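You operate a simulated robot arm through the tools that you are given. There is no shell and no other tool. Be economical: measure what you need, move in short steps, check, and stop when the job is done.

Carry out the task below with a simulated robot arm. There is one attempt and no reset: what you move stays moved.

JOB
Press the vent of the white block home.
Fine: green slide out again, block in the purple tray.

Only the result counts: the job must be done as asked and must still hold three seconds after the hand-in. Knocking over, shifting, dropping, spilling or breaking anything else fails it.

ROBOT AND FRAMES
A 7-joint arm with a two-finger parallel gripper, fixed in place. Base frame: the origin is at the foot of the arm, x ahead of it, y to its left, z up; the work surface is at about z = 0.004. Lengths are in m, angles in degrees, forces in N, time in s.
With the tool pointing down near the work surface it reaches from about 0.22 to 0.58 m from the base axis. Its first joint turns from -66.0 to 66.0 degrees. Payload 2.5 kg.
The TCP is the grasp point between the finger pads, 0.023 m short of the fingertips. In the tool frame z runs along the fingers and y along their closing line. Largest opening 0.094 m; finger width 0.038, thickness 0.01; the body of the gripper, 0.054 by 0.096 m, starts 0.039 m behind the TCP.
Orientation is that of the tool frame in the base frame, as a unit quaternion [w, x, y, z]. With the fingers straight down and closing along the base's y, the tool's x points along the base's -x, its y along +y and its z along -z.

CONTROLS
- The arm moves only by the tool step_arm. Its argument "motion" is a list of rows, each a list of 3 entries, a list of its own where there are three numbers: the turn, a rotation vector about the base's x, y, z in degrees, then the shift along the base's x, y, z in m, then the closure in counts, from 0 (fully open) to 255 (shut). In form: [[[rx, ry, rz], [tx, ty, tz], hand], ...]. A call has 1 to 8 rows; each row is the pose to reach, as a shift and turn from the pose commanded when the call began. Each row takes 0.2 s and may step no farther than 0.05 m and 8.6 degrees from the row before; otherwise, or with a gripper value out of range, the whole call is refused. Where a pose cannot be reached the arm comes as near as it can. A force on the tool above 90 N (or 10 N above the force at the start of the call, whichever is more), or a blocked arm, ends the call early, and 0.2 s more pass. Each finger travels about 0.108 m/s and halts on what it meets, pressing with about 38 N; the grip force reading is that of the motor and also rises with nothing between the fingers. The clock runs only during rows and for 0.2 s after the last one: add rows that repeat a pose to give the fingers time. The reply holds the time, the measured pose of the TCP, the force on the tool along the base axes, the opening and the grip force, in the units named above and with some noise, and new pictures: "pictures" is both (left out), scene, wrist or none.
- Cameras (640 x 400 px; columns grow to the right, rows downward): "scene" is fixed at [0.1062, -0.3984, 0.5472]; the picture's right is [0.91, -0.42, 0.00], its down [-0.23, -0.49, -0.84] and it looks along [0.35, 0.77, -0.54] (base axes); focal length 284 px, centre (320, 200). "wrist" rides on the gripper at [-0.039, 0, -0.044] in the tool frame; the picture's right is [0.00, -1.00, 0.00], its down [0.97, 0.00, -0.24] and it looks along [0.24, 0.00, 0.97] (tool axes); focal length 218 px, centre (320, 200). There is no depth. A picture from a camera that has moved, and an enlarged one, comes with that camera's place and axes in the base frame and with its lens.
- close_up(camera, box): a new picture of the part [left, top, right, bottom] of that camera's present view, enlarged. It takes no simulated time.
- job_done(): hands the job in; it is judged then, once.

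Go step by step. Nothing tells you positions but the pictures and the camera data: compare them with the known pose of the tool, close in by small moves and look again before you grip or let go. The budget is 120 turns and 170 pictures, counting those below and the enlarged ones. Unless the task says otherwise, let go and move clear before handing in, and close with one line.

The tools are called after "Call:" as name(argument=value, ...) on one line, values as JSON. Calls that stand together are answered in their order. step_arm: Moves the arm, as the interface text tells. Its arguments: {"type":"object","properties":{"motion":{"type":"array","items":{"type":"array"}},"pictures":{"type":"string","enum":["both","scene","wrist","none"]}},"required":["motion"]} The other tools are called the same way: close_up (camera, box) takes an enlarged picture of a part of a camera's view; job_done () hands the job in.

At the start:

```text
t: 0.0
eef_pos: [0.3123, 0.0963, 0.4113]
tool_rot: [-0.001, 0.0, 1.0, -0.001]
contact_force: [-0.1, -0.5, -0.6]
opening: 0.0942
grip_force: 0.0
```

scene: 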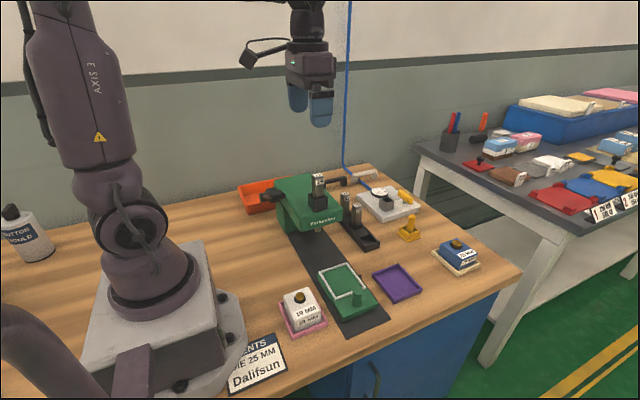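
wrist: 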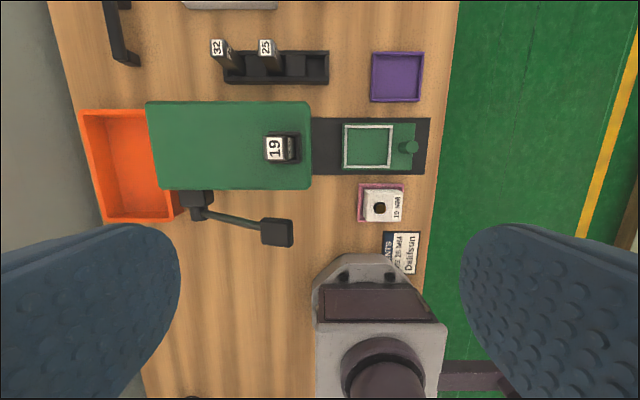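

I see a green press with a "19" die in it, a rack holding dies 32 and 25, a green slide with a square pocket, a white block in a pink tray, and a purple tray. I'll zoom in to read the labels before moving.

Call:
close_up(camera="scene", box=[220, 250, 420, 390])

Call:
close_up(camera="scene", box=[230, 160, 430, 260])

Call:
close_up(camera="wrist", box=[300, 110, 460, 280])

Call:
close_up(camera="scene", box=[350, 170, 500, 290])

```text
2.86 times, centred on (320, 320) of scene
camera zoom: at [0.1062, -0.3984, 0.5472], right [0.91, -0.42, 0.0], down [-0.23, -0.49, -0.84], along [0.35, 0.77, -0.54], focal length 811 px, centre (320, -143)
```

zoom: 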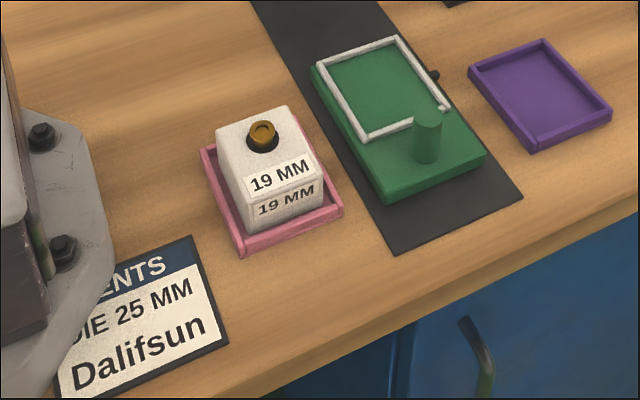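

```text
3.20 times, centred on (330, 210) of scene
camera zoom: at [0.1062, -0.3984, 0.5472], right [0.91, -0.42, 0.0], down [-0.23, -0.49, -0.84], along [0.35, 0.77, -0.54], focal length 909 px, centre (288, 168)
```

zoom: 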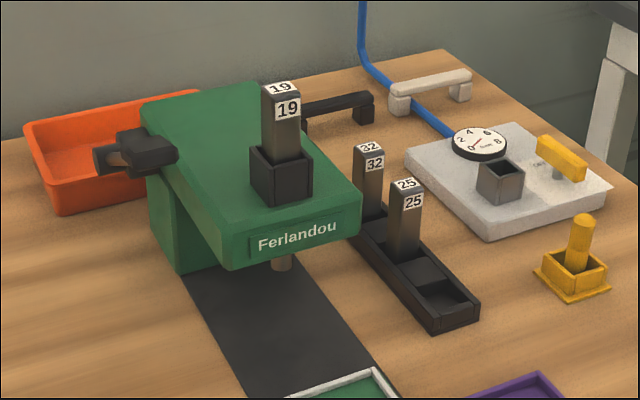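

```text
2.35 times, centred on (380, 195) of wrist
camera zoom: at [0.3526, 0.0955, 0.4544], right [0.0, -1.0, 0.0], down [-0.97, 0.0, 0.24], along [-0.24, 0.0, -0.97], focal length 514 px, centre (179, 212)
```

zoom: 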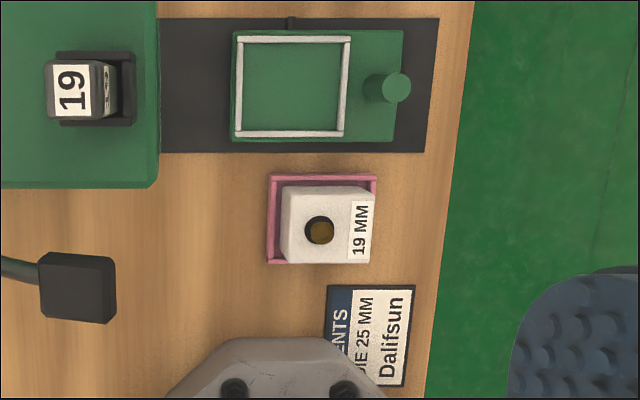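

```text
3.33 times, centred on (425, 230) of scene
camera zoom: at [0.1062, -0.3984, 0.5472], right [0.91, -0.42, 0.0], down [-0.23, -0.49, -0.84], along [0.35, 0.77, -0.54], focal length 947 px, centre (-30, 100)
```

zoom: 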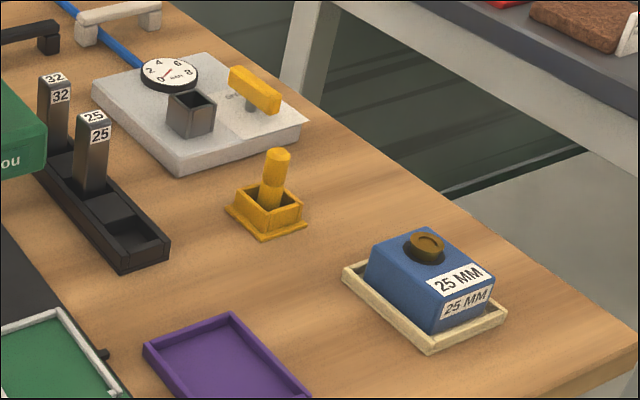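

Call:
close_up(camera="scene", box=[340, 170, 430, 226])

Call:
close_up(camera="scene", box=[230, 165, 350, 240])

Call:
close_up(camera="wrist", box=[60, 0, 440, 240])

Call:
close_up(camera="scene", box=[220, 325, 300, 400])

```text
7.11 times, centred on (385, 198) of scene
camera zoom: at [0.1062, -0.3984, 0.5472], right [0.91, -0.42, 0.0], down [-0.23, -0.49, -0.84], along [0.35, 0.77, -0.54], focal length 2020 px, centre (-142, 214)
```

zoom: 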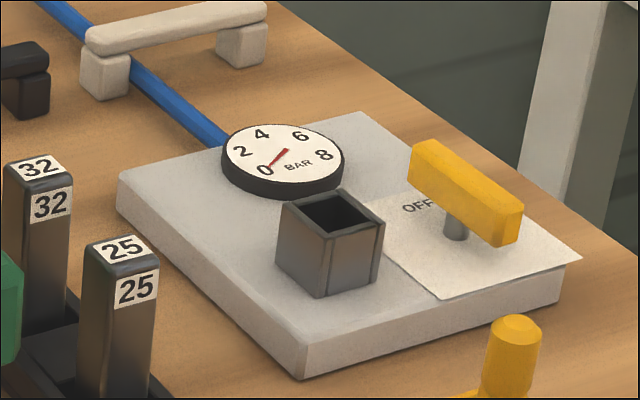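

```text
5.33 times, centred on (290, 202) of scene
camera zoom: at [0.1062, -0.3984, 0.5472], right [0.91, -0.42, 0.0], down [-0.23, -0.49, -0.84], along [0.35, 0.77, -0.54], focal length 1515 px, centre (480, 187)
```

zoom: 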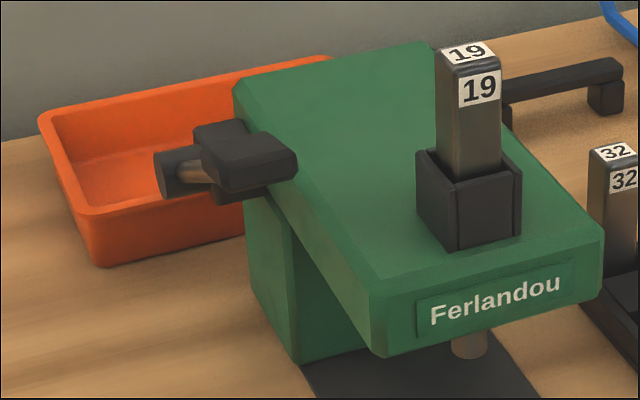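

```text
1.67 times, centred on (250, 120) of wrist
camera zoom: at [0.3526, 0.0955, 0.4544], right [0.0, -1.0, 0.0], down [-0.97, 0.0, 0.24], along [-0.24, 0.0, -0.97], focal length 364 px, centre (437, 333)
```

zoom: 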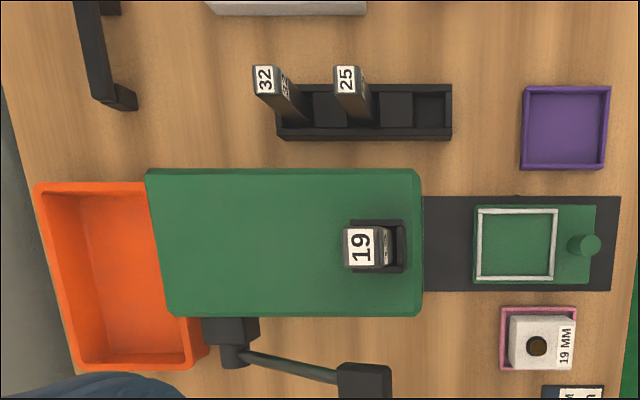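

```text
5.33 times, centred on (260, 362) of scene
camera zoom: at [0.1062, -0.3984, 0.5472], right [0.91, -0.42, 0.0], down [-0.23, -0.49, -0.84], along [0.35, 0.77, -0.54], focal length 1515 px, centre (640, -667)
```

zoom: 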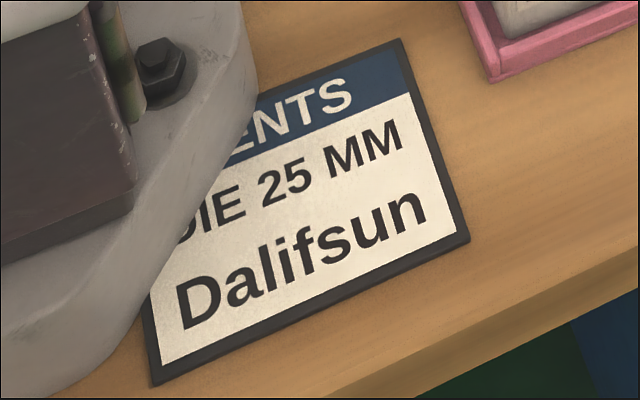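

The block is marked 19 MM and the press already carries die 19; the placard names "Dalifsun", while this press is "Ferlandou". The gauge panel reads 0 bar with its valve OFF, so I'll tilt the camera outward to study the panel and the press lever better.

Call:
step_arm(motion=[[[0, -8, 0], [0.02, 0.0, 0], 0], [[0, -16, 0], [0.04, 0, 0], 0], [[0, -24, 0], [0.05, 0, 0], 0], [[0, -32, 0], [0.06, 0.0, 0], 0], [[0, -40, 0], [0.06, 0, 0], 0]])

```text
t: 1.2
eef_pos: [0.3729, 0.0975, 0.4112]
tool_rot: [0.342, 0.001, 0.94, -0.001]
contact_force: [-0.4, 0.8, -1.3]
opening: 0.0937
grip_force: 0.0
camera wrist: at [0.3756, 0.0956, 0.47], right [0.0, -1.0, 0.0], down [-0.9, 0.0, -0.44], along [0.44, 0.0, -0.9], focal length 218 px, centre (320, 200)
```

scene: 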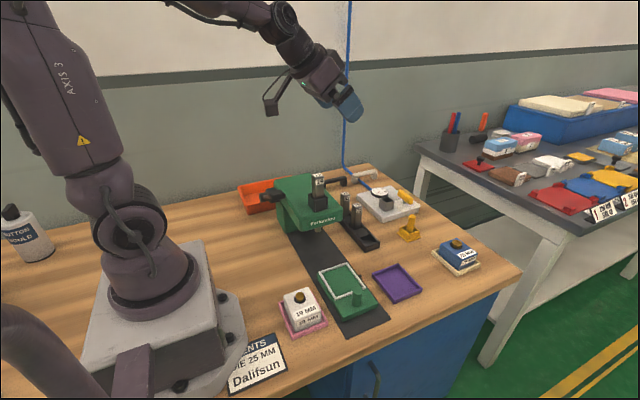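
wrist: 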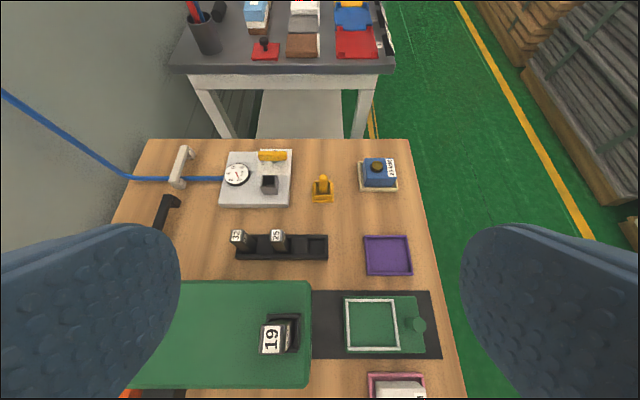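

Call:
close_up(camera="wrist", box=[200, 130, 350, 224])

Call:
close_up(camera="wrist", box=[220, 220, 440, 360])

```text
4.26 times, centred on (275, 177) of wrist
camera zoom: at [0.3756, 0.0956, 0.47], right [0.0, -1.0, 0.0], down [-0.9, 0.0, -0.44], along [0.44, 0.0, -0.9], focal length 929 px, centre (512, 298)
```

zoom: 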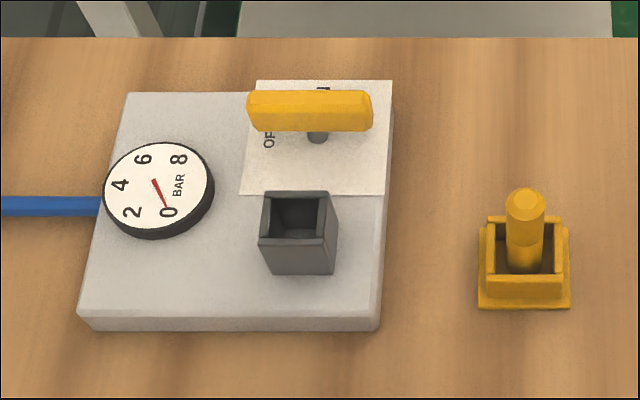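

```text
2.86 times, centred on (330, 290) of wrist
camera zoom: at [0.3756, 0.0956, 0.47], right [0.0, -1.0, 0.0], down [-0.9, 0.0, -0.44], along [0.44, 0.0, -0.9], focal length 624 px, centre (291, -57)
```

zoom: 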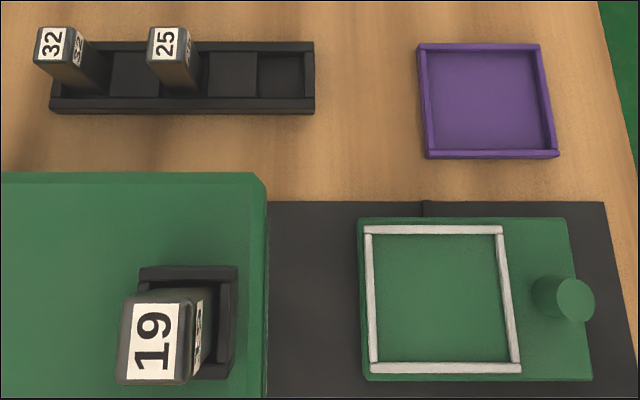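

The panel is separate from the press; I'll leave it alone unless the press turns out to need it. Next I untilt and hover over the white block (about x 0.24, y -0.03) for a precise look.

Call:
step_arm(motion=[[[0, 8, 0], [-0.02, -0.03, 0], 0], [[0, 16, 0], [-0.04, -0.06, 0], 0], [[0, 24, 0], [-0.06, -0.09, -0.02], 0], [[0, 32, 0], [-0.08, -0.12, -0.05], 0], [[0, 40, 0], [-0.1, -0.12, -0.09], 0], [[0, 40, 0], [-0.12, -0.12, -0.13], 0], [[0, 40, 0], [-0.13, -0.12, -0.17], 0], [[0, 40, 0], [-0.13, -0.12, -0.2], 0]])

```text
t: 3.0
eef_pos: [0.2446, -0.0219, 0.2097]
tool_rot: [0.0, 0.0, 1.0, 0.0]
contact_force: [-0.2, -0.3, -0.5]
opening: 0.0937
grip_force: 0.1
camera wrist: at [0.2839, -0.0235, 0.2532], right [0.0, -1.0, 0.0], down [-0.97, 0.0, 0.24], along [-0.24, 0.0, -0.97], focal length 218 px, centre (320, 200)
```

scene: 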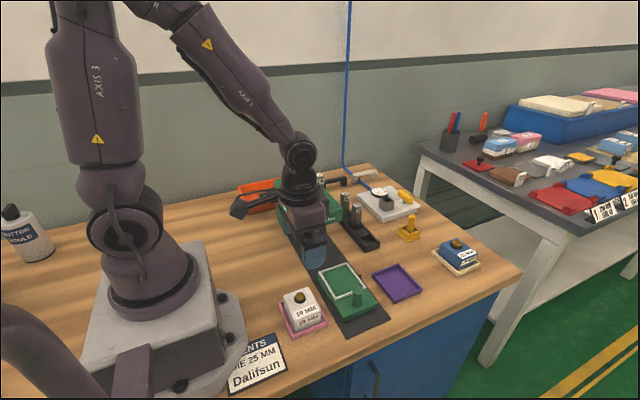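
wrist: 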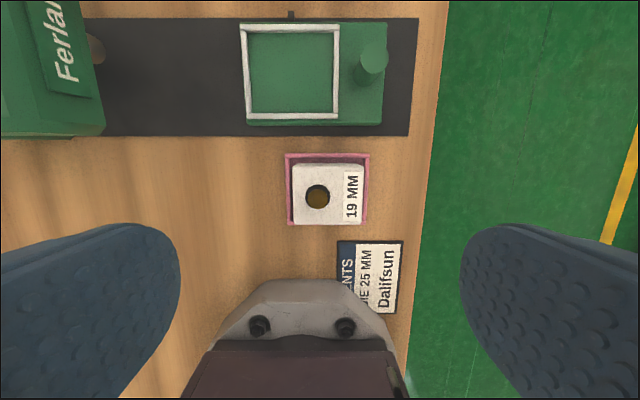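

Call:
close_up(camera="wrist", box=[230, 0, 390, 100])

Call:
close_up(camera="wrist", box=[270, 140, 390, 230])

```text
4.00 times, centred on (310, 50) of wrist
camera zoom: at [0.2839, -0.0235, 0.2532], right [0.0, -1.0, 0.0], down [-0.97, 0.0, 0.24], along [-0.24, 0.0, -0.97], focal length 873 px, centre (360, 800)
```

zoom: 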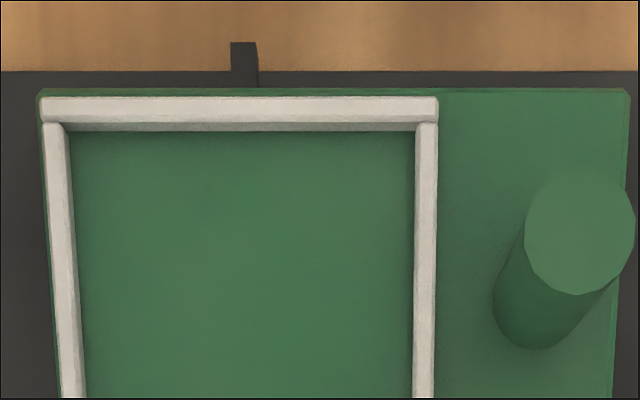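

```text
4.44 times, centred on (330, 185) of wrist
camera zoom: at [0.2839, -0.0235, 0.2532], right [0.0, -1.0, 0.0], down [-0.97, 0.0, 0.24], along [-0.24, 0.0, -0.97], focal length 970 px, centre (276, 267)
```

zoom: 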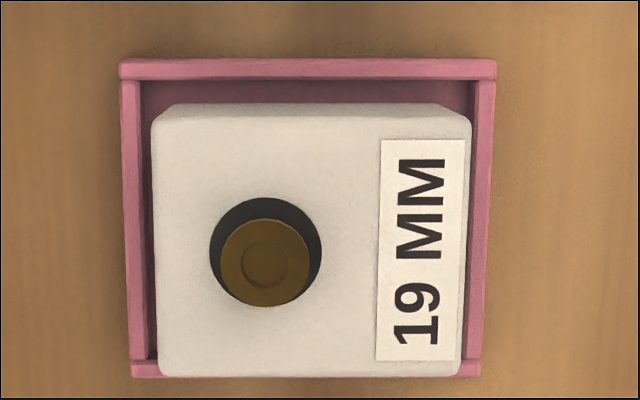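

The vent sits proud and offset about 1 cm toward +y in the block, whose centre is about (0.2385, -0.031), top z about 0.045. I'll descend over it, staying open.

Call:
step_arm(motion=[[[0, 0, 0], [-0.003, -0.004, -0.04], 0], [[0, 0, 0], [-0.006, -0.009, -0.08], 0], [[0, 0, 0], [-0.006, -0.009, -0.12], 0], [[0, 0, 0], [-0.006, -0.009, -0.145], 0]])

```text
t: 4.0
eef_pos: [0.2386, -0.031, 0.0637]
tool_rot: [0.001, 0.0, 1.0, -0.001]
contact_force: [0.4, 0.6, 0.4]
opening: 0.0942
grip_force: 0.1
camera wrist: at [0.278, -0.0322, 0.109], right [0.0, -1.0, 0.0], down [-0.97, 0.0, 0.24], along [-0.24, 0.0, -0.97], focal length 218 px, centre (320, 200)
```

scene: 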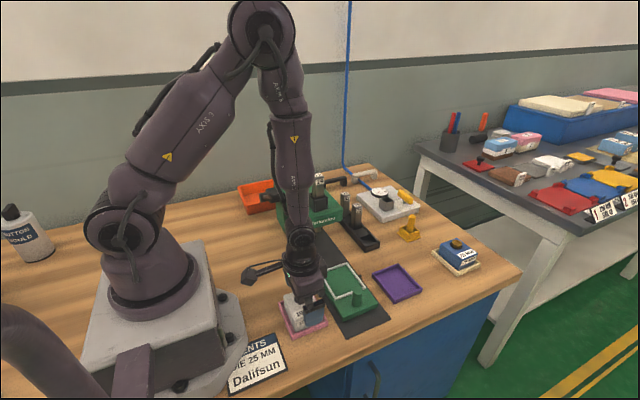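
wrist: 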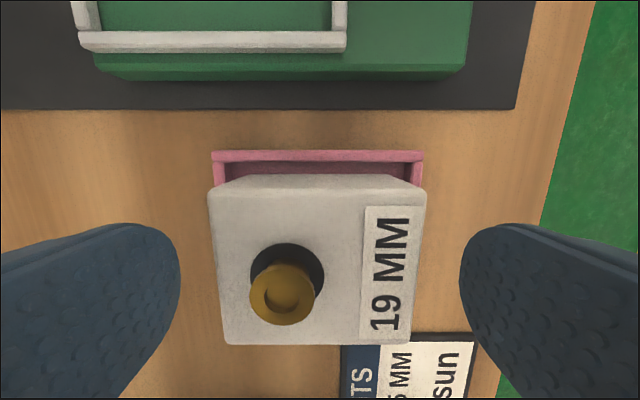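

The block is centred between the fingers. I'll lower slightly and grip.

Call:
step_arm(motion=[[[0, 0, 0], [0.002, 0, -0.014], 0], [[0, 0, 0], [0.002, 0, -0.014], 200], [[0, 0, 0], [0.002, 0, -0.014], 255], [[0, 0, 0], [0.002, 0, -0.014], 255], [[0, 0, 0], [0.002, 0, -0.014], 255]])

```text
t: 5.2
eef_pos: [0.2402, -0.0315, 0.0519]
tool_rot: [0.0, 0.001, 1.0, 0.0]
contact_force: [-1.2, 0.0, 0.7]
opening: 0.0687
grip_force: 37.8
camera wrist: at [0.2793, -0.0328, 0.0954], right [0.0, -1.0, 0.0], down [-0.97, 0.0, 0.24], along [-0.24, 0.0, -0.97], focal length 218 px, centre (320, 200)
```

scene: 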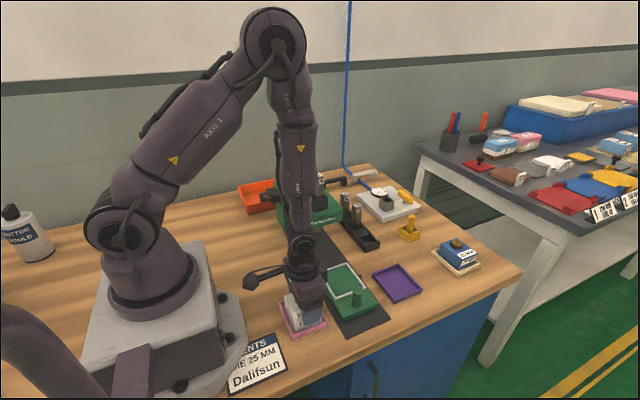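
wrist: 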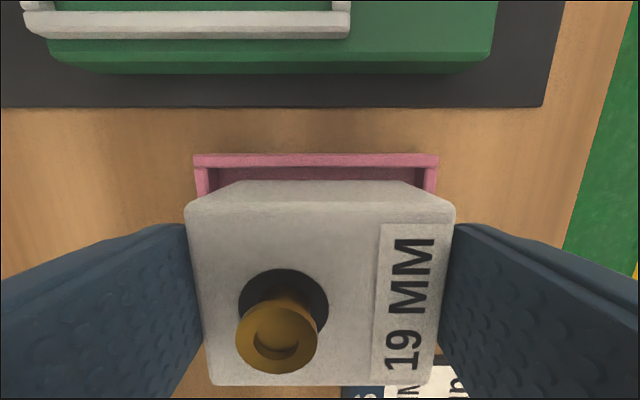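

Gripped (opening 0.069). Lift straight up, then carry it above the slide pocket and look.

Call:
step_arm(motion=[[[0, 0, 0], [0, 0, 0.04], 255], [[0, 0, 0], [0, 0, 0.08], 255], [[0, 0, 0], [0.03, 0.01, 0.1], 255], [[0, 0, 0], [0.07, 0.025, 0.1], 255], [[0, 0, 0], [0.11, 0.034, 0.1], 255], [[0, 0, 0], [0.11, 0.034, 0.1], 255]])

```text
t: 6.6
eef_pos: [0.3508, 0.0037, 0.1523]
tool_rot: [0.0, 0.001, 1.0, 0.001]
contact_force: [-0.3, 0.1, -0.1]
opening: 0.0002
grip_force: 37.9
camera wrist: at [0.3898, 0.002, 0.1954], right [0.0, -1.0, 0.0], down [-0.97, 0.0, 0.24], along [-0.24, 0.0, -0.97], focal length 218 px, centre (320, 200)
```

scene: 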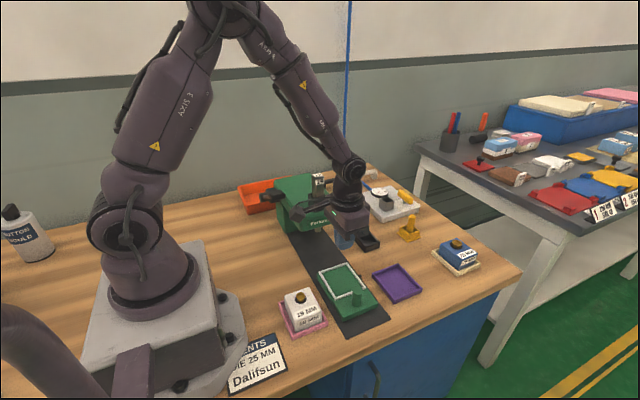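
wrist: 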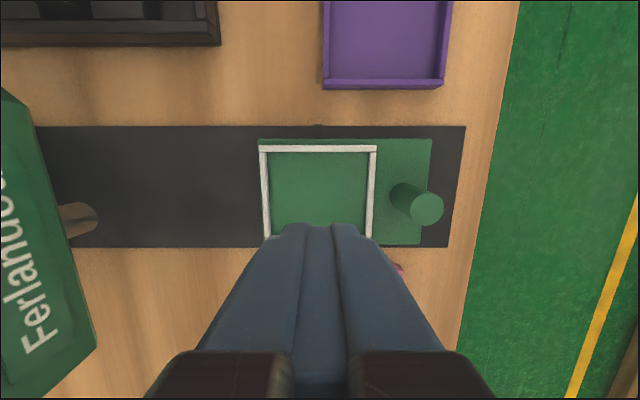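

The grip slipped off and the block stayed behind in the pink tray. I'll look at it closely before retrying.

Call:
close_up(camera="scene", box=[265, 275, 345, 345])

Call:
step_arm(motion=[[[0, 0, 0], [-0.04, -0.01, 0.02], 0], [[0, 0, 0], [-0.08, -0.025, 0.04], 0], [[0, 0, 0], [-0.1, -0.034, 0.04], 0], [[0, 0, 0], [-0.1, -0.034, 0.04], 0]], pictures="wrist")

```text
5.71 times, centred on (305, 310) of scene
camera zoom: at [0.1063, -0.3984, 0.5472], right [0.91, -0.42, 0.0], down [-0.23, -0.49, -0.84], along [0.35, 0.77, -0.54], focal length 1623 px, centre (406, -429)
```

zoom: 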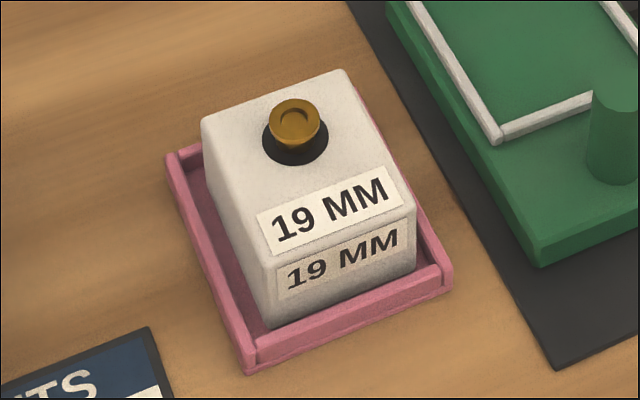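

```text
t: 7.6
eef_pos: [0.2492, -0.0305, 0.1913]
tool_rot: [0.0, -0.001, 1.0, 0.0]
contact_force: [-0.7, 0.0, 0.2]
opening: 0.094
grip_force: 0.2
camera wrist: at [0.2882, -0.0319, 0.2354], right [0.0, -1.0, 0.0], down [-0.97, 0.0, 0.24], along [-0.24, 0.0, -0.97], focal length 218 px, centre (320, 200)
```

wrist: 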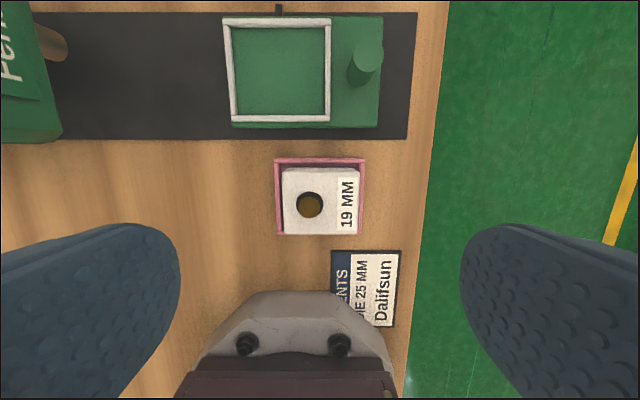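

The block is undisturbed and lower than I judged (top z about 0.037), so I only caught its edge. I'll come down about 1 cm lower this time.

Call:
step_arm(motion=[[[0, 0, 0], [-0.005, -0.001, -0.04], 0], [[0, 0, 0], [-0.01, -0.0015, -0.08], 0], [[0, 0, 0], [-0.01, -0.0015, -0.12], 0], [[0, 0, 0], [-0.01, -0.0015, -0.14], 0], [[0, 0, 0], [-0.01, -0.0015, -0.146], 0]])

Call:
close_up(camera="scene", box=[260, 250, 360, 350])

```text
t: 8.8
eef_pos: [0.2389, -0.0326, 0.045]
tool_rot: [0.001, 0.0, 1.0, 0.0]
contact_force: [-0.8, 0.2, 0.3]
opening: 0.0939
grip_force: 0.0
camera wrist: at [0.2787, -0.0345, 0.0896], right [0.0, -1.0, 0.0], down [-0.97, 0.0, 0.24], along [-0.24, 0.0, -0.97], focal length 218 px, centre (320, 200)
```

scene: 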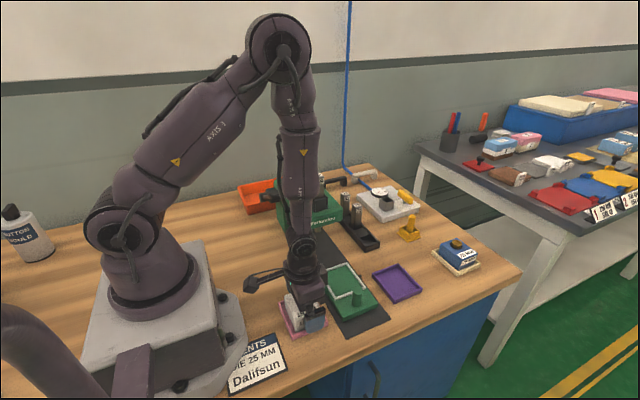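
wrist: 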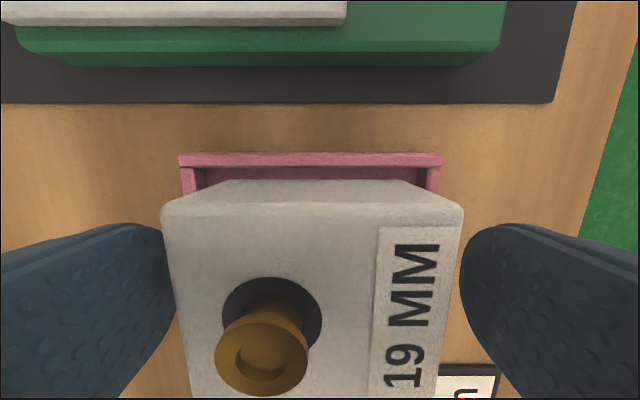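

```text
4.00 times, centred on (310, 300) of scene
camera zoom: at [0.1062, -0.3984, 0.5472], right [0.91, -0.42, 0.0], down [-0.23, -0.49, -0.84], along [0.35, 0.77, -0.54], focal length 1136 px, centre (360, -200)
```

zoom: 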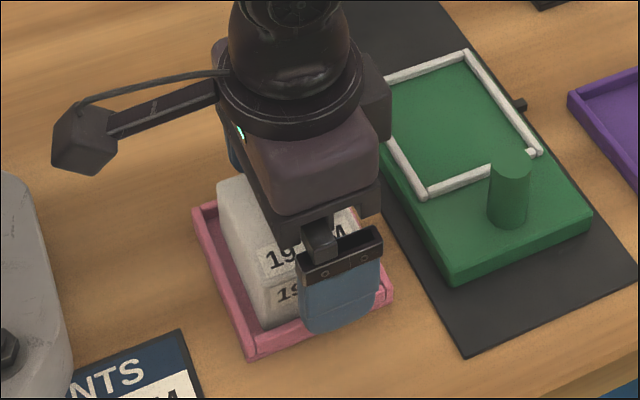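

Call:
step_arm(motion=[[[0, 0, 0], [0, 0, -0.004], 0], [[0, 0, 0], [0, 0, -0.004], 255], [[0, 0, 0], [0, 0, -0.004], 255], [[0, 0, 0], [0, 0, -0.004], 255], [[0, 0, 0], [0, 0, 0.0], 255], [[0, 0, 0], [0, 0, 0.02], 255], [[0, 0, 0], [0, 0, 0.03], 255]])

Call:
close_up(camera="scene", box=[260, 250, 360, 350])

```text
t: 10.4
eef_pos: [0.2397, -0.0341, 0.0763]
tool_rot: [-0.001, 0.0, 1.0, 0.001]
contact_force: [0.1, -0.5, 0.3]
opening: 0.0695
grip_force: 38.3
camera wrist: at [0.2792, -0.0352, 0.1197], right [0.0, -1.0, 0.0], down [-0.97, 0.0, 0.24], along [-0.24, 0.0, -0.97], focal length 218 px, centre (320, 200)
```

scene: 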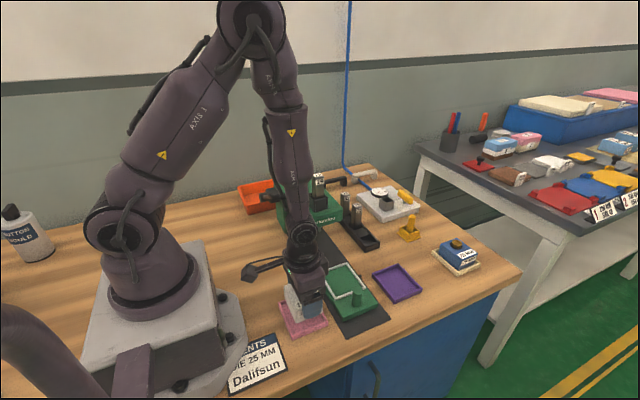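
wrist: 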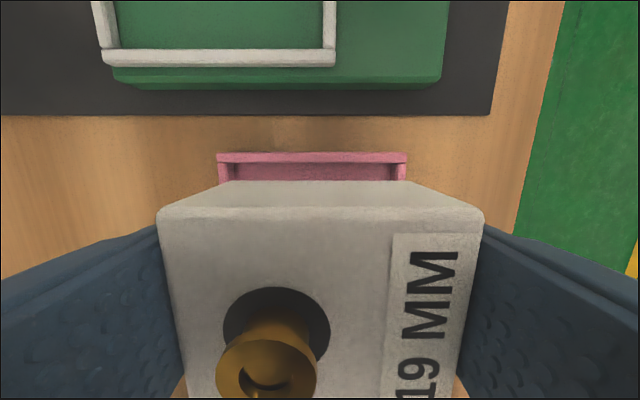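

```text
4.00 times, centred on (310, 300) of scene
camera zoom: at [0.1062, -0.3984, 0.5472], right [0.91, -0.42, 0.0], down [-0.23, -0.49, -0.84], along [0.35, 0.77, -0.54], focal length 1136 px, centre (360, -200)
```

zoom: 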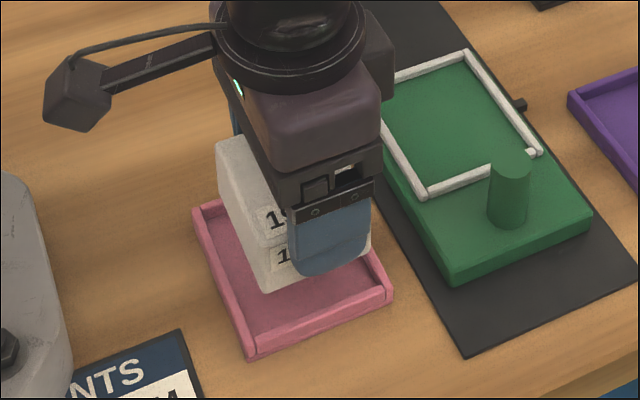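

Lifted cleanly. Now carry it above the pocket (centre about 0.351, 0.002) and stop a little above it.

Call:
step_arm(motion=[[[0, 0, 0], [0.0, 0.0, 0.04], 255], [[0, 0, 0], [0.04, 0.012, 0.05], 255], [[0, 0, 0], [0.08, 0.024, 0.05], 255], [[0, 0, 0], [0.112, 0.034, 0.05], 255], [[0, 0, 0], [0.112, 0.034, 0.05], 255]])

Call:
close_up(camera="scene", box=[280, 200, 400, 340])

```text
t: 11.6
eef_pos: [0.3518, -0.001, 0.1273]
tool_rot: [0.0, 0.0, 1.0, 0.0]
contact_force: [-0.7, -0.4, -0.8]
opening: 0.0693
grip_force: 38.2
camera wrist: at [0.3916, -0.001, 0.171], right [0.0, -1.0, 0.0], down [-0.97, 0.0, 0.24], along [-0.24, 0.0, -0.97], focal length 218 px, centre (320, 200)
```

scene: 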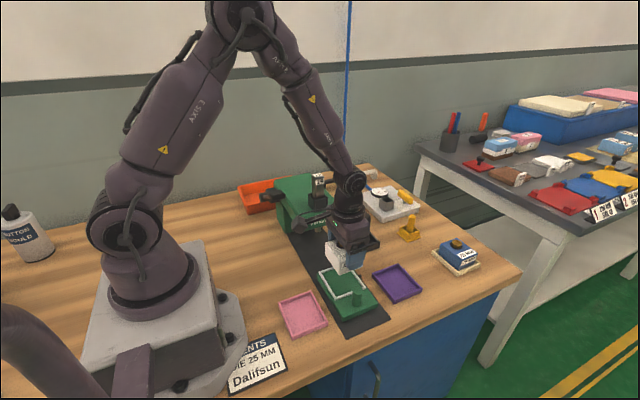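
wrist: 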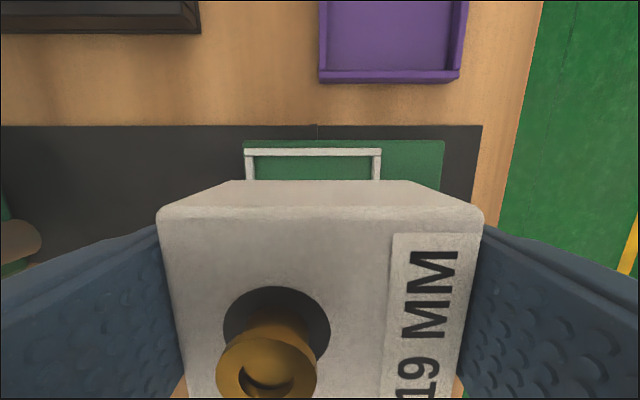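

```text
2.86 times, centred on (340, 270) of scene
camera zoom: at [0.1063, -0.3984, 0.5472], right [0.91, -0.42, 0.0], down [-0.23, -0.49, -0.84], along [0.35, 0.77, -0.54], focal length 811 px, centre (263, 0)
```

zoom: 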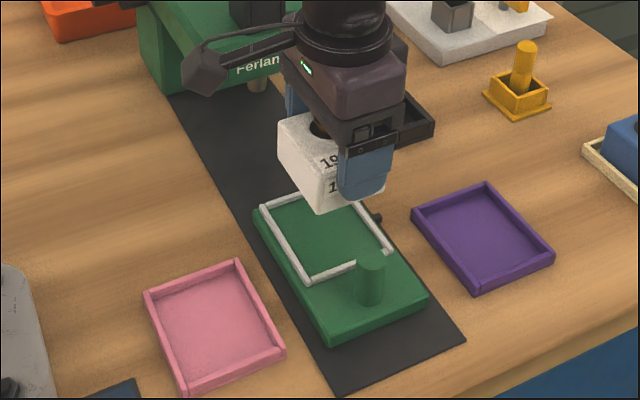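

Call:
step_arm(motion=[[[0, 0, 0], [-0.001, 0.003, -0.03], 255], [[0, 0, 0], [-0.001, 0.003, -0.055], 255], [[0, 0, 0], [-0.001, 0.003, -0.06], 255]])

Call:
close_up(camera="scene", box=[300, 240, 390, 330])

```text
t: 12.4
eef_pos: [0.3492, 0.0034, 0.0666]
tool_rot: [0.0, 0.0, 1.0, 0.0]
contact_force: [0.2, 0.7, -0.5]
opening: 0.0696
grip_force: 37.7
camera wrist: at [0.3891, 0.0023, 0.1106], right [0.0, -1.0, 0.0], down [-0.97, 0.0, 0.24], along [-0.24, 0.0, -0.97], focal length 218 px, centre (320, 200)
```

scene: 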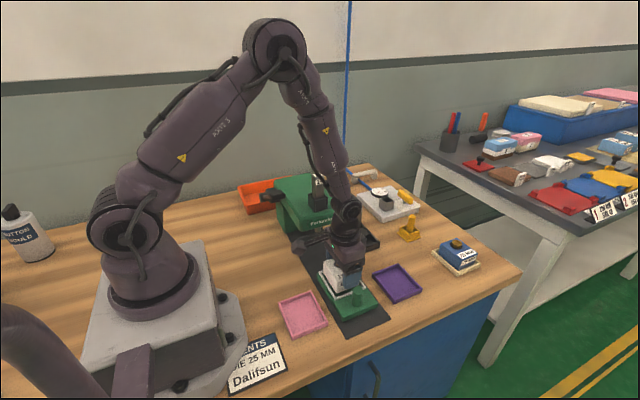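
wrist: 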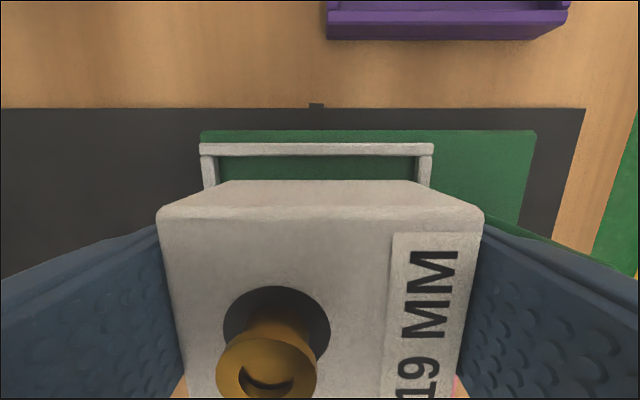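

```text
4.44 times, centred on (345, 285) of scene
camera zoom: at [0.1062, -0.3984, 0.5472], right [0.91, -0.42, 0.0], down [-0.23, -0.49, -0.84], along [0.35, 0.77, -0.54], focal length 1262 px, centre (209, -178)
```

zoom: 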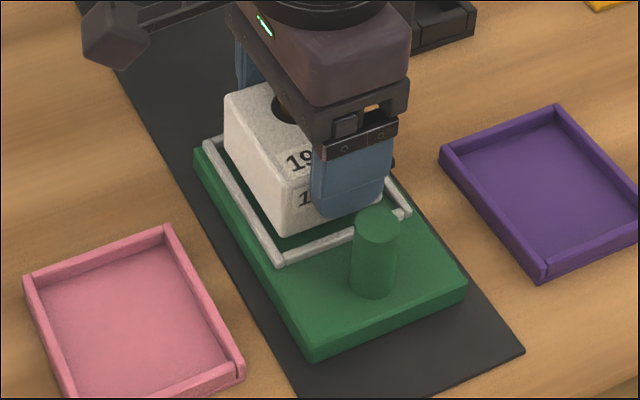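

Nicely over the pocket. Lower in small increments watching the force.

Call:
step_arm(motion=[[[0, 0, 0], [0.001, 0, -0.004], 255], [[0, 0, 0], [0.001, 0, -0.007], 255], [[0, 0, 0], [0.001, 0, -0.01], 255]])

Call:
close_up(camera="scene", box=[300, 240, 390, 330])

```text
t: 13.2
eef_pos: [0.3509, 0.0033, 0.0583]
tool_rot: [0.0, 0.0, 1.0, 0.0]
contact_force: [-12.2, -0.7, 41.4]
opening: 0.0691
grip_force: 37.6
camera wrist: at [0.3907, 0.0021, 0.1017], right [0.0, -1.0, 0.0], down [-0.97, 0.0, 0.24], along [-0.24, 0.0, -0.97], focal length 218 px, centre (320, 200)
```

scene: 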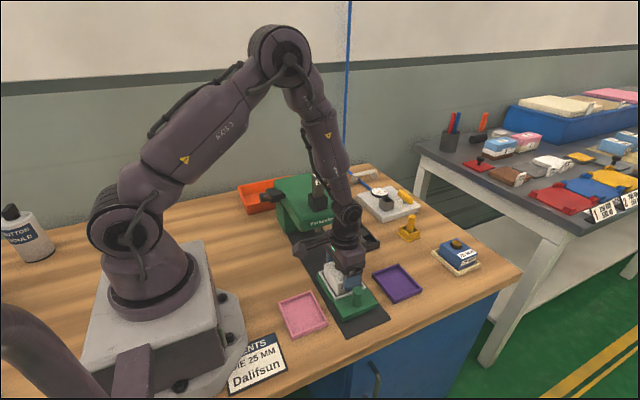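
wrist: 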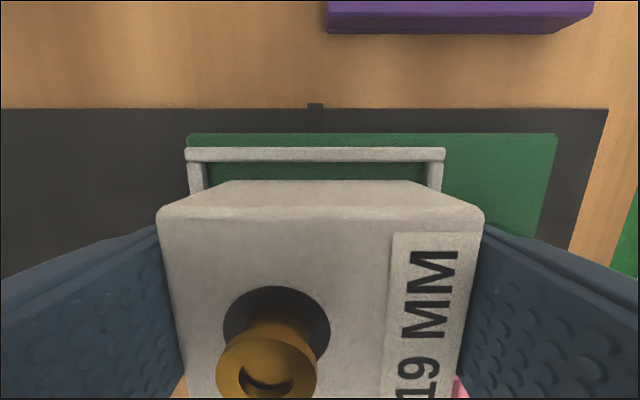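

```text
4.44 times, centred on (345, 285) of scene
camera zoom: at [0.1061, -0.3984, 0.5472], right [0.91, -0.42, 0.0], down [-0.23, -0.49, -0.84], along [0.35, 0.77, -0.54], focal length 1262 px, centre (209, -178)
```

zoom: 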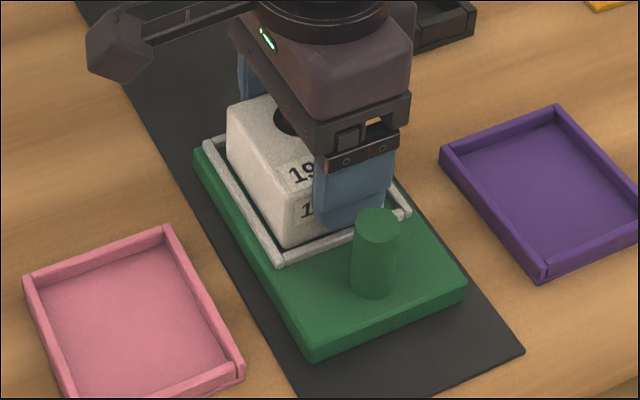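

Contact at z 0.058, block seems inside the rails. I'll ease up a touch, open slowly, and check.

Call:
step_arm(motion=[[[0, 0, 0], [0, 0, 0.002], 255], [[0, 0, 0], [0, 0, 0.002], 60], [[0, 0, 0], [0, 0, 0.002], 60], [[0, 0, 0], [0, 0, 0.03], 30], [[0, 0, 0], [0, 0, 0.07], 0], [[0, 0, 0], [0, 0, 0.11], 0]])

Call:
close_up(camera="scene", box=[300, 240, 390, 330])

Call:
close_up(camera="wrist", box=[200, 100, 500, 300])

```text
t: 14.6
eef_pos: [0.3508, 0.0013, 0.1665]
tool_rot: [0.0, 0.0, 1.0, 0.0]
contact_force: [-0.7, 0.3, -1.1]
opening: 0.094
grip_force: 0.0
camera wrist: at [0.3896, 0.001, 0.2097], right [0.0, -1.0, 0.0], down [-0.97, 0.0, 0.24], along [-0.24, 0.0, -0.97], focal length 218 px, centre (320, 200)
```

scene: 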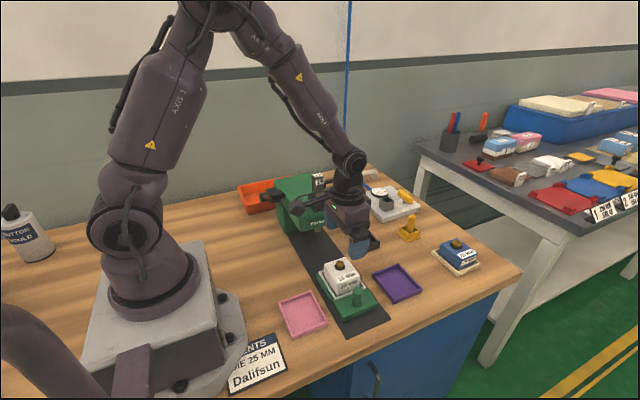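
wrist: 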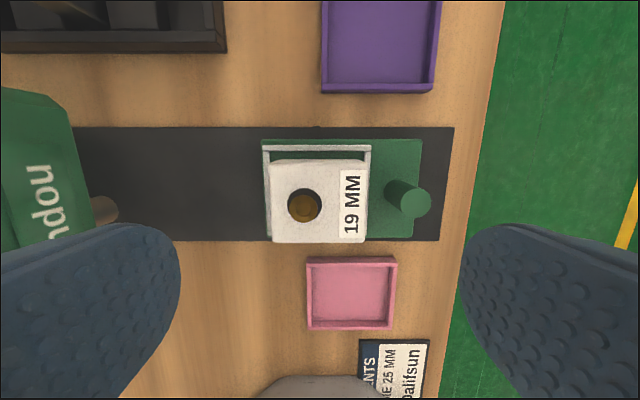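

```text
4.44 times, centred on (345, 285) of scene
camera zoom: at [0.1062, -0.3984, 0.5472], right [0.91, -0.42, 0.0], down [-0.23, -0.49, -0.84], along [0.35, 0.77, -0.54], focal length 1262 px, centre (209, -178)
```

zoom: 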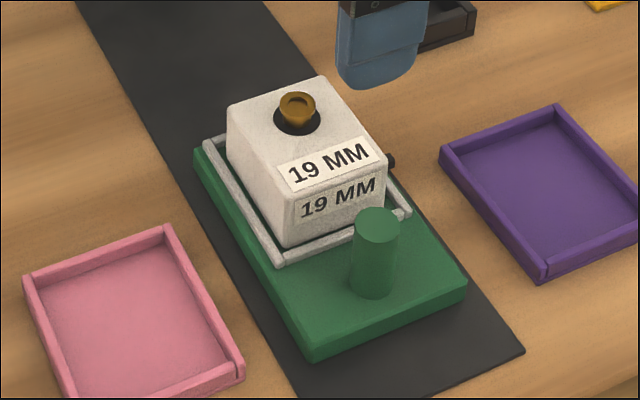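

```text
2.00 times, centred on (350, 200) of wrist
camera zoom: at [0.3896, 0.001, 0.2097], right [0.0, -1.0, 0.0], down [-0.97, 0.0, 0.24], along [-0.24, 0.0, -0.97], focal length 436 px, centre (260, 200)
```

zoom: 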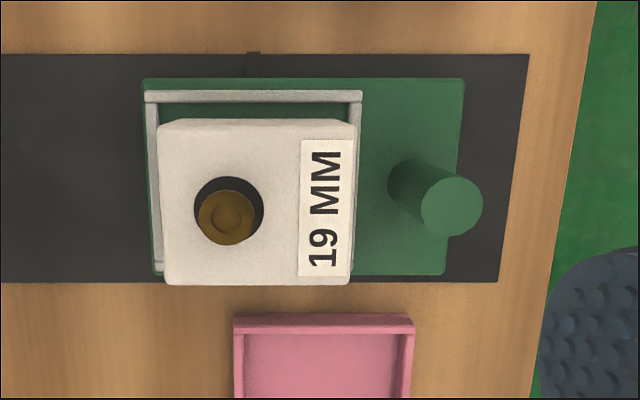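

Block is seated in the slide pocket. Next I rotate the gripper 90° (camera to the -y side) to grasp the slide knob at about (0.351, -0.069).

Call:
step_arm(motion=[[[0, 0, -8.5], [0, -0.02, 0.0], 0], [[0, 0, -17], [0, -0.04, 0], 0], [[0, 0, -25.5], [0, -0.06, 0], 0], [[0, 0, -34], [0, -0.07, 0], 0], [[0, 0, -42.5], [0, -0.07, 0], 0], [[0, 0, -51], [0, -0.07, 0], 0], [[0, 0, -59.5], [0, -0.07, 0], 0]], pictures="none")

Call:
step_arm(motion=[[[0, 0, -8.5], [0, 0, 0.0], 0], [[0, 0, -17], [0, 0, 0], 0], [[0, 0, -25.5], [0, 0, -0.01], 0], [[0, 0, -30.5], [0, 0, -0.03], 0], [[0, 0, -30.5], [0, 0, -0.03], 0]])

```text
t: 16.2
eef_pos: [0.3523, -0.0654, 0.1659]
tool_rot: [0.0, 0.497, 0.868, 0.0]
contact_force: [-0.2, -0.1, 0.7]
opening: 0.0938
grip_force: 0.1
```

```text
t: 17.4
eef_pos: [0.3495, -0.0669, 0.1354]
tool_rot: [0.001, 0.707, 0.707, 0.0]
contact_force: [-0.4, -0.3, -0.2]
opening: 0.0939
grip_force: 0.0
camera wrist: at [0.3503, -0.1057, 0.1795], right [-1.0, 0.0, 0.0], down [0.0, 0.97, 0.24], along [0.0, 0.24, -0.97], focal length 218 px, centre (320, 200)
```

scene: 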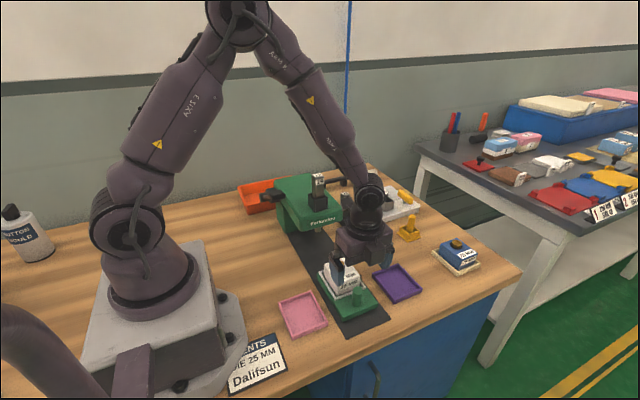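
wrist: 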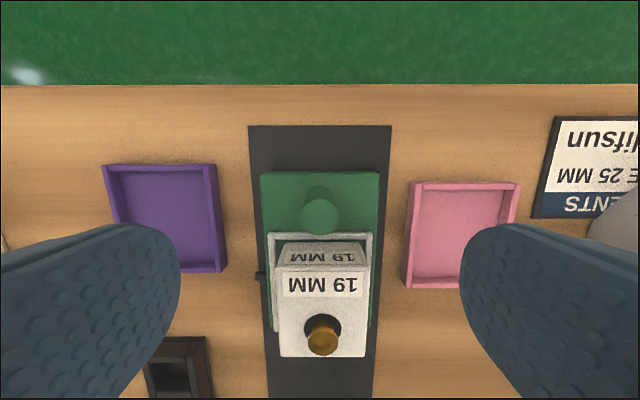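

Knob is centred at (0.350, -0.067). Descend and grip it lightly.

Call:
step_arm(motion=[[[0, 0, 0], [0.0, -0.001, -0.04], 0], [[0, 0, 0], [0.0, -0.001, -0.075], 0], [[0, 0, 0], [0.0, -0.001, -0.083], 0], [[0, 0, 0], [0.0, -0.001, -0.083], 150], [[0, 0, 0], [0, -0.001, -0.083], 255], [[0, 0, 0], [0, -0.001, -0.083], 255], [[0, 0, 0], [0, -0.001, -0.083], 255]])

Call:
close_up(camera="scene", box=[270, 180, 420, 340])

```text
t: 19.0
eef_pos: [0.3493, -0.0679, 0.0532]
tool_rot: [0.0, 0.707, 0.707, -0.001]
contact_force: [-4.6, -0.7, -1.8]
opening: 0.0219
grip_force: 45.1
camera wrist: at [0.3503, -0.1079, 0.0965], right [-1.0, 0.0, 0.0], down [0.0, 0.97, 0.24], along [0.0, 0.24, -0.97], focal length 218 px, centre (320, 200)
```

scene: 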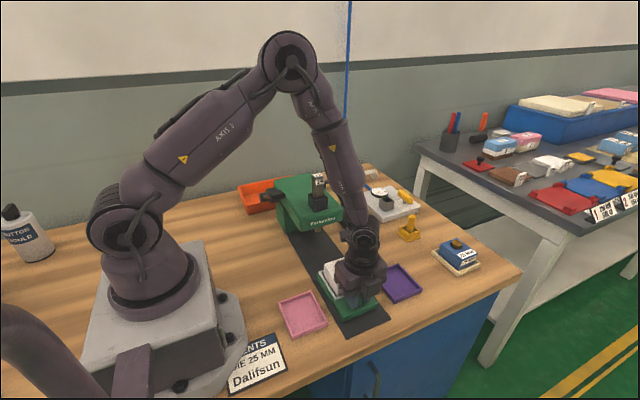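
wrist: 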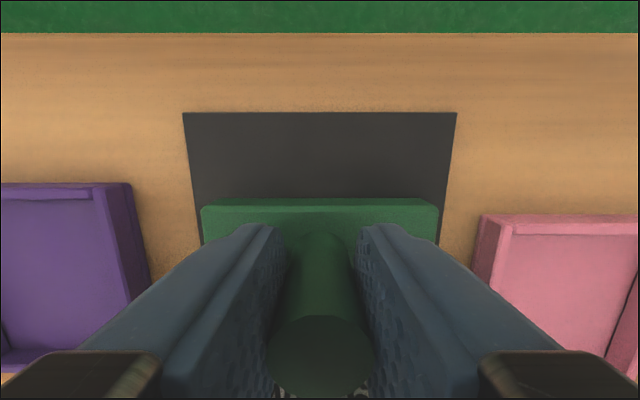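

```text
2.50 times, centred on (345, 260) of scene
camera zoom: at [0.1062, -0.3984, 0.5472], right [0.91, -0.42, 0.0], down [-0.23, -0.49, -0.84], along [0.35, 0.77, -0.54], focal length 710 px, centre (258, 50)
```

zoom: 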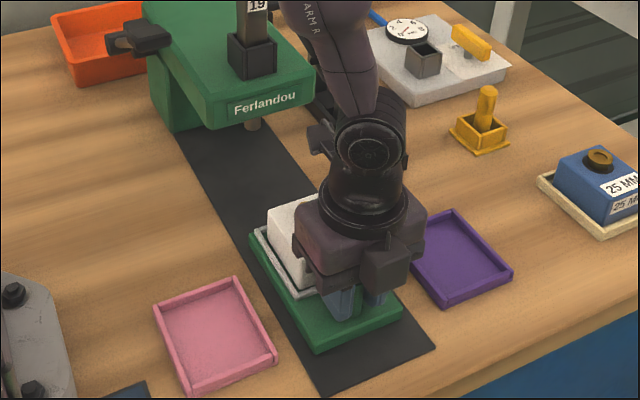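

Knob is held. Push the slide toward the press in steps and look.

Call:
step_arm(motion=[[[0, 0, 0], [0, 0.02, 0], 255], [[0, 0, 0], [0, 0.04, 0], 255], [[0, 0, 0], [0, 0.06, 0], 255], [[0, 0, 0], [0, 0.08, 0], 255], [[0, 0, 0], [0, 0.09, 0], 255]])

Call:
close_up(camera="scene", box=[270, 180, 420, 300])

```text
t: 20.0
eef_pos: [0.3502, -0.0081, 0.0539]
tool_rot: [0.008, 0.713, 0.702, -0.009]
contact_force: [-0.4, -4.0, -0.4]
opening: 0.022
grip_force: 45.5
stopped in row 5: the force on the tool passed its limit (the readings are from after the stop); the commanded pose is now the measured one
camera wrist: at [0.3497, -0.047, 0.0988], right [-1.0, 0.01, 0.0], down [0.01, 0.98, 0.22], along [0.0, 0.22, -0.98], focal length 218 px, centre (320, 200)
```

scene: 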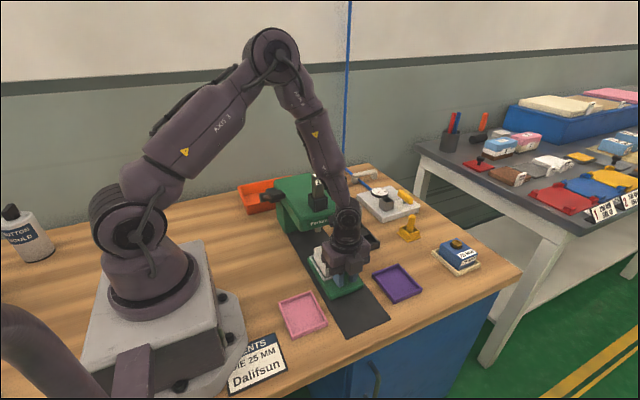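
wrist: 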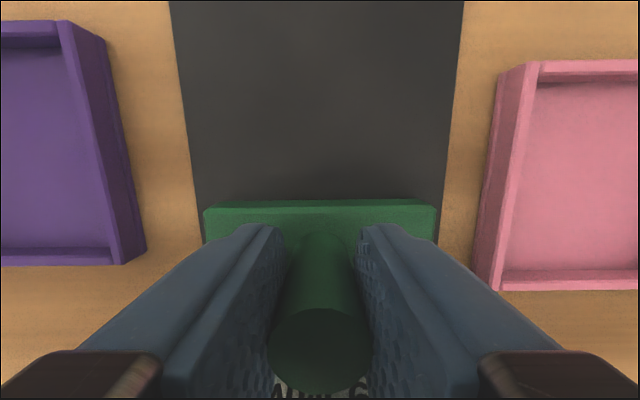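

```text
3.33 times, centred on (345, 240) of scene
camera zoom: at [0.1063, -0.3984, 0.5472], right [0.91, -0.42, 0.0], down [-0.23, -0.49, -0.84], along [0.35, 0.77, -0.54], focal length 947 px, centre (237, 67)
```

zoom: 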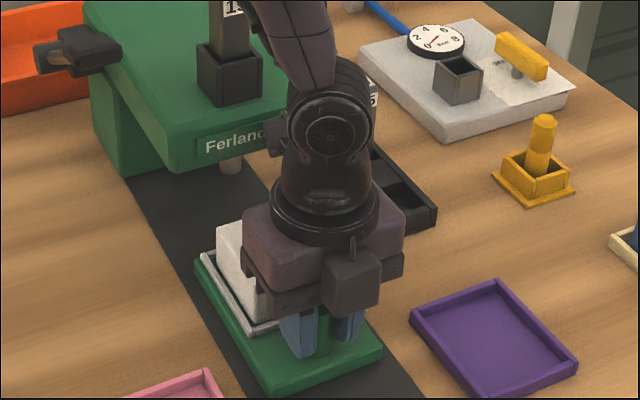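

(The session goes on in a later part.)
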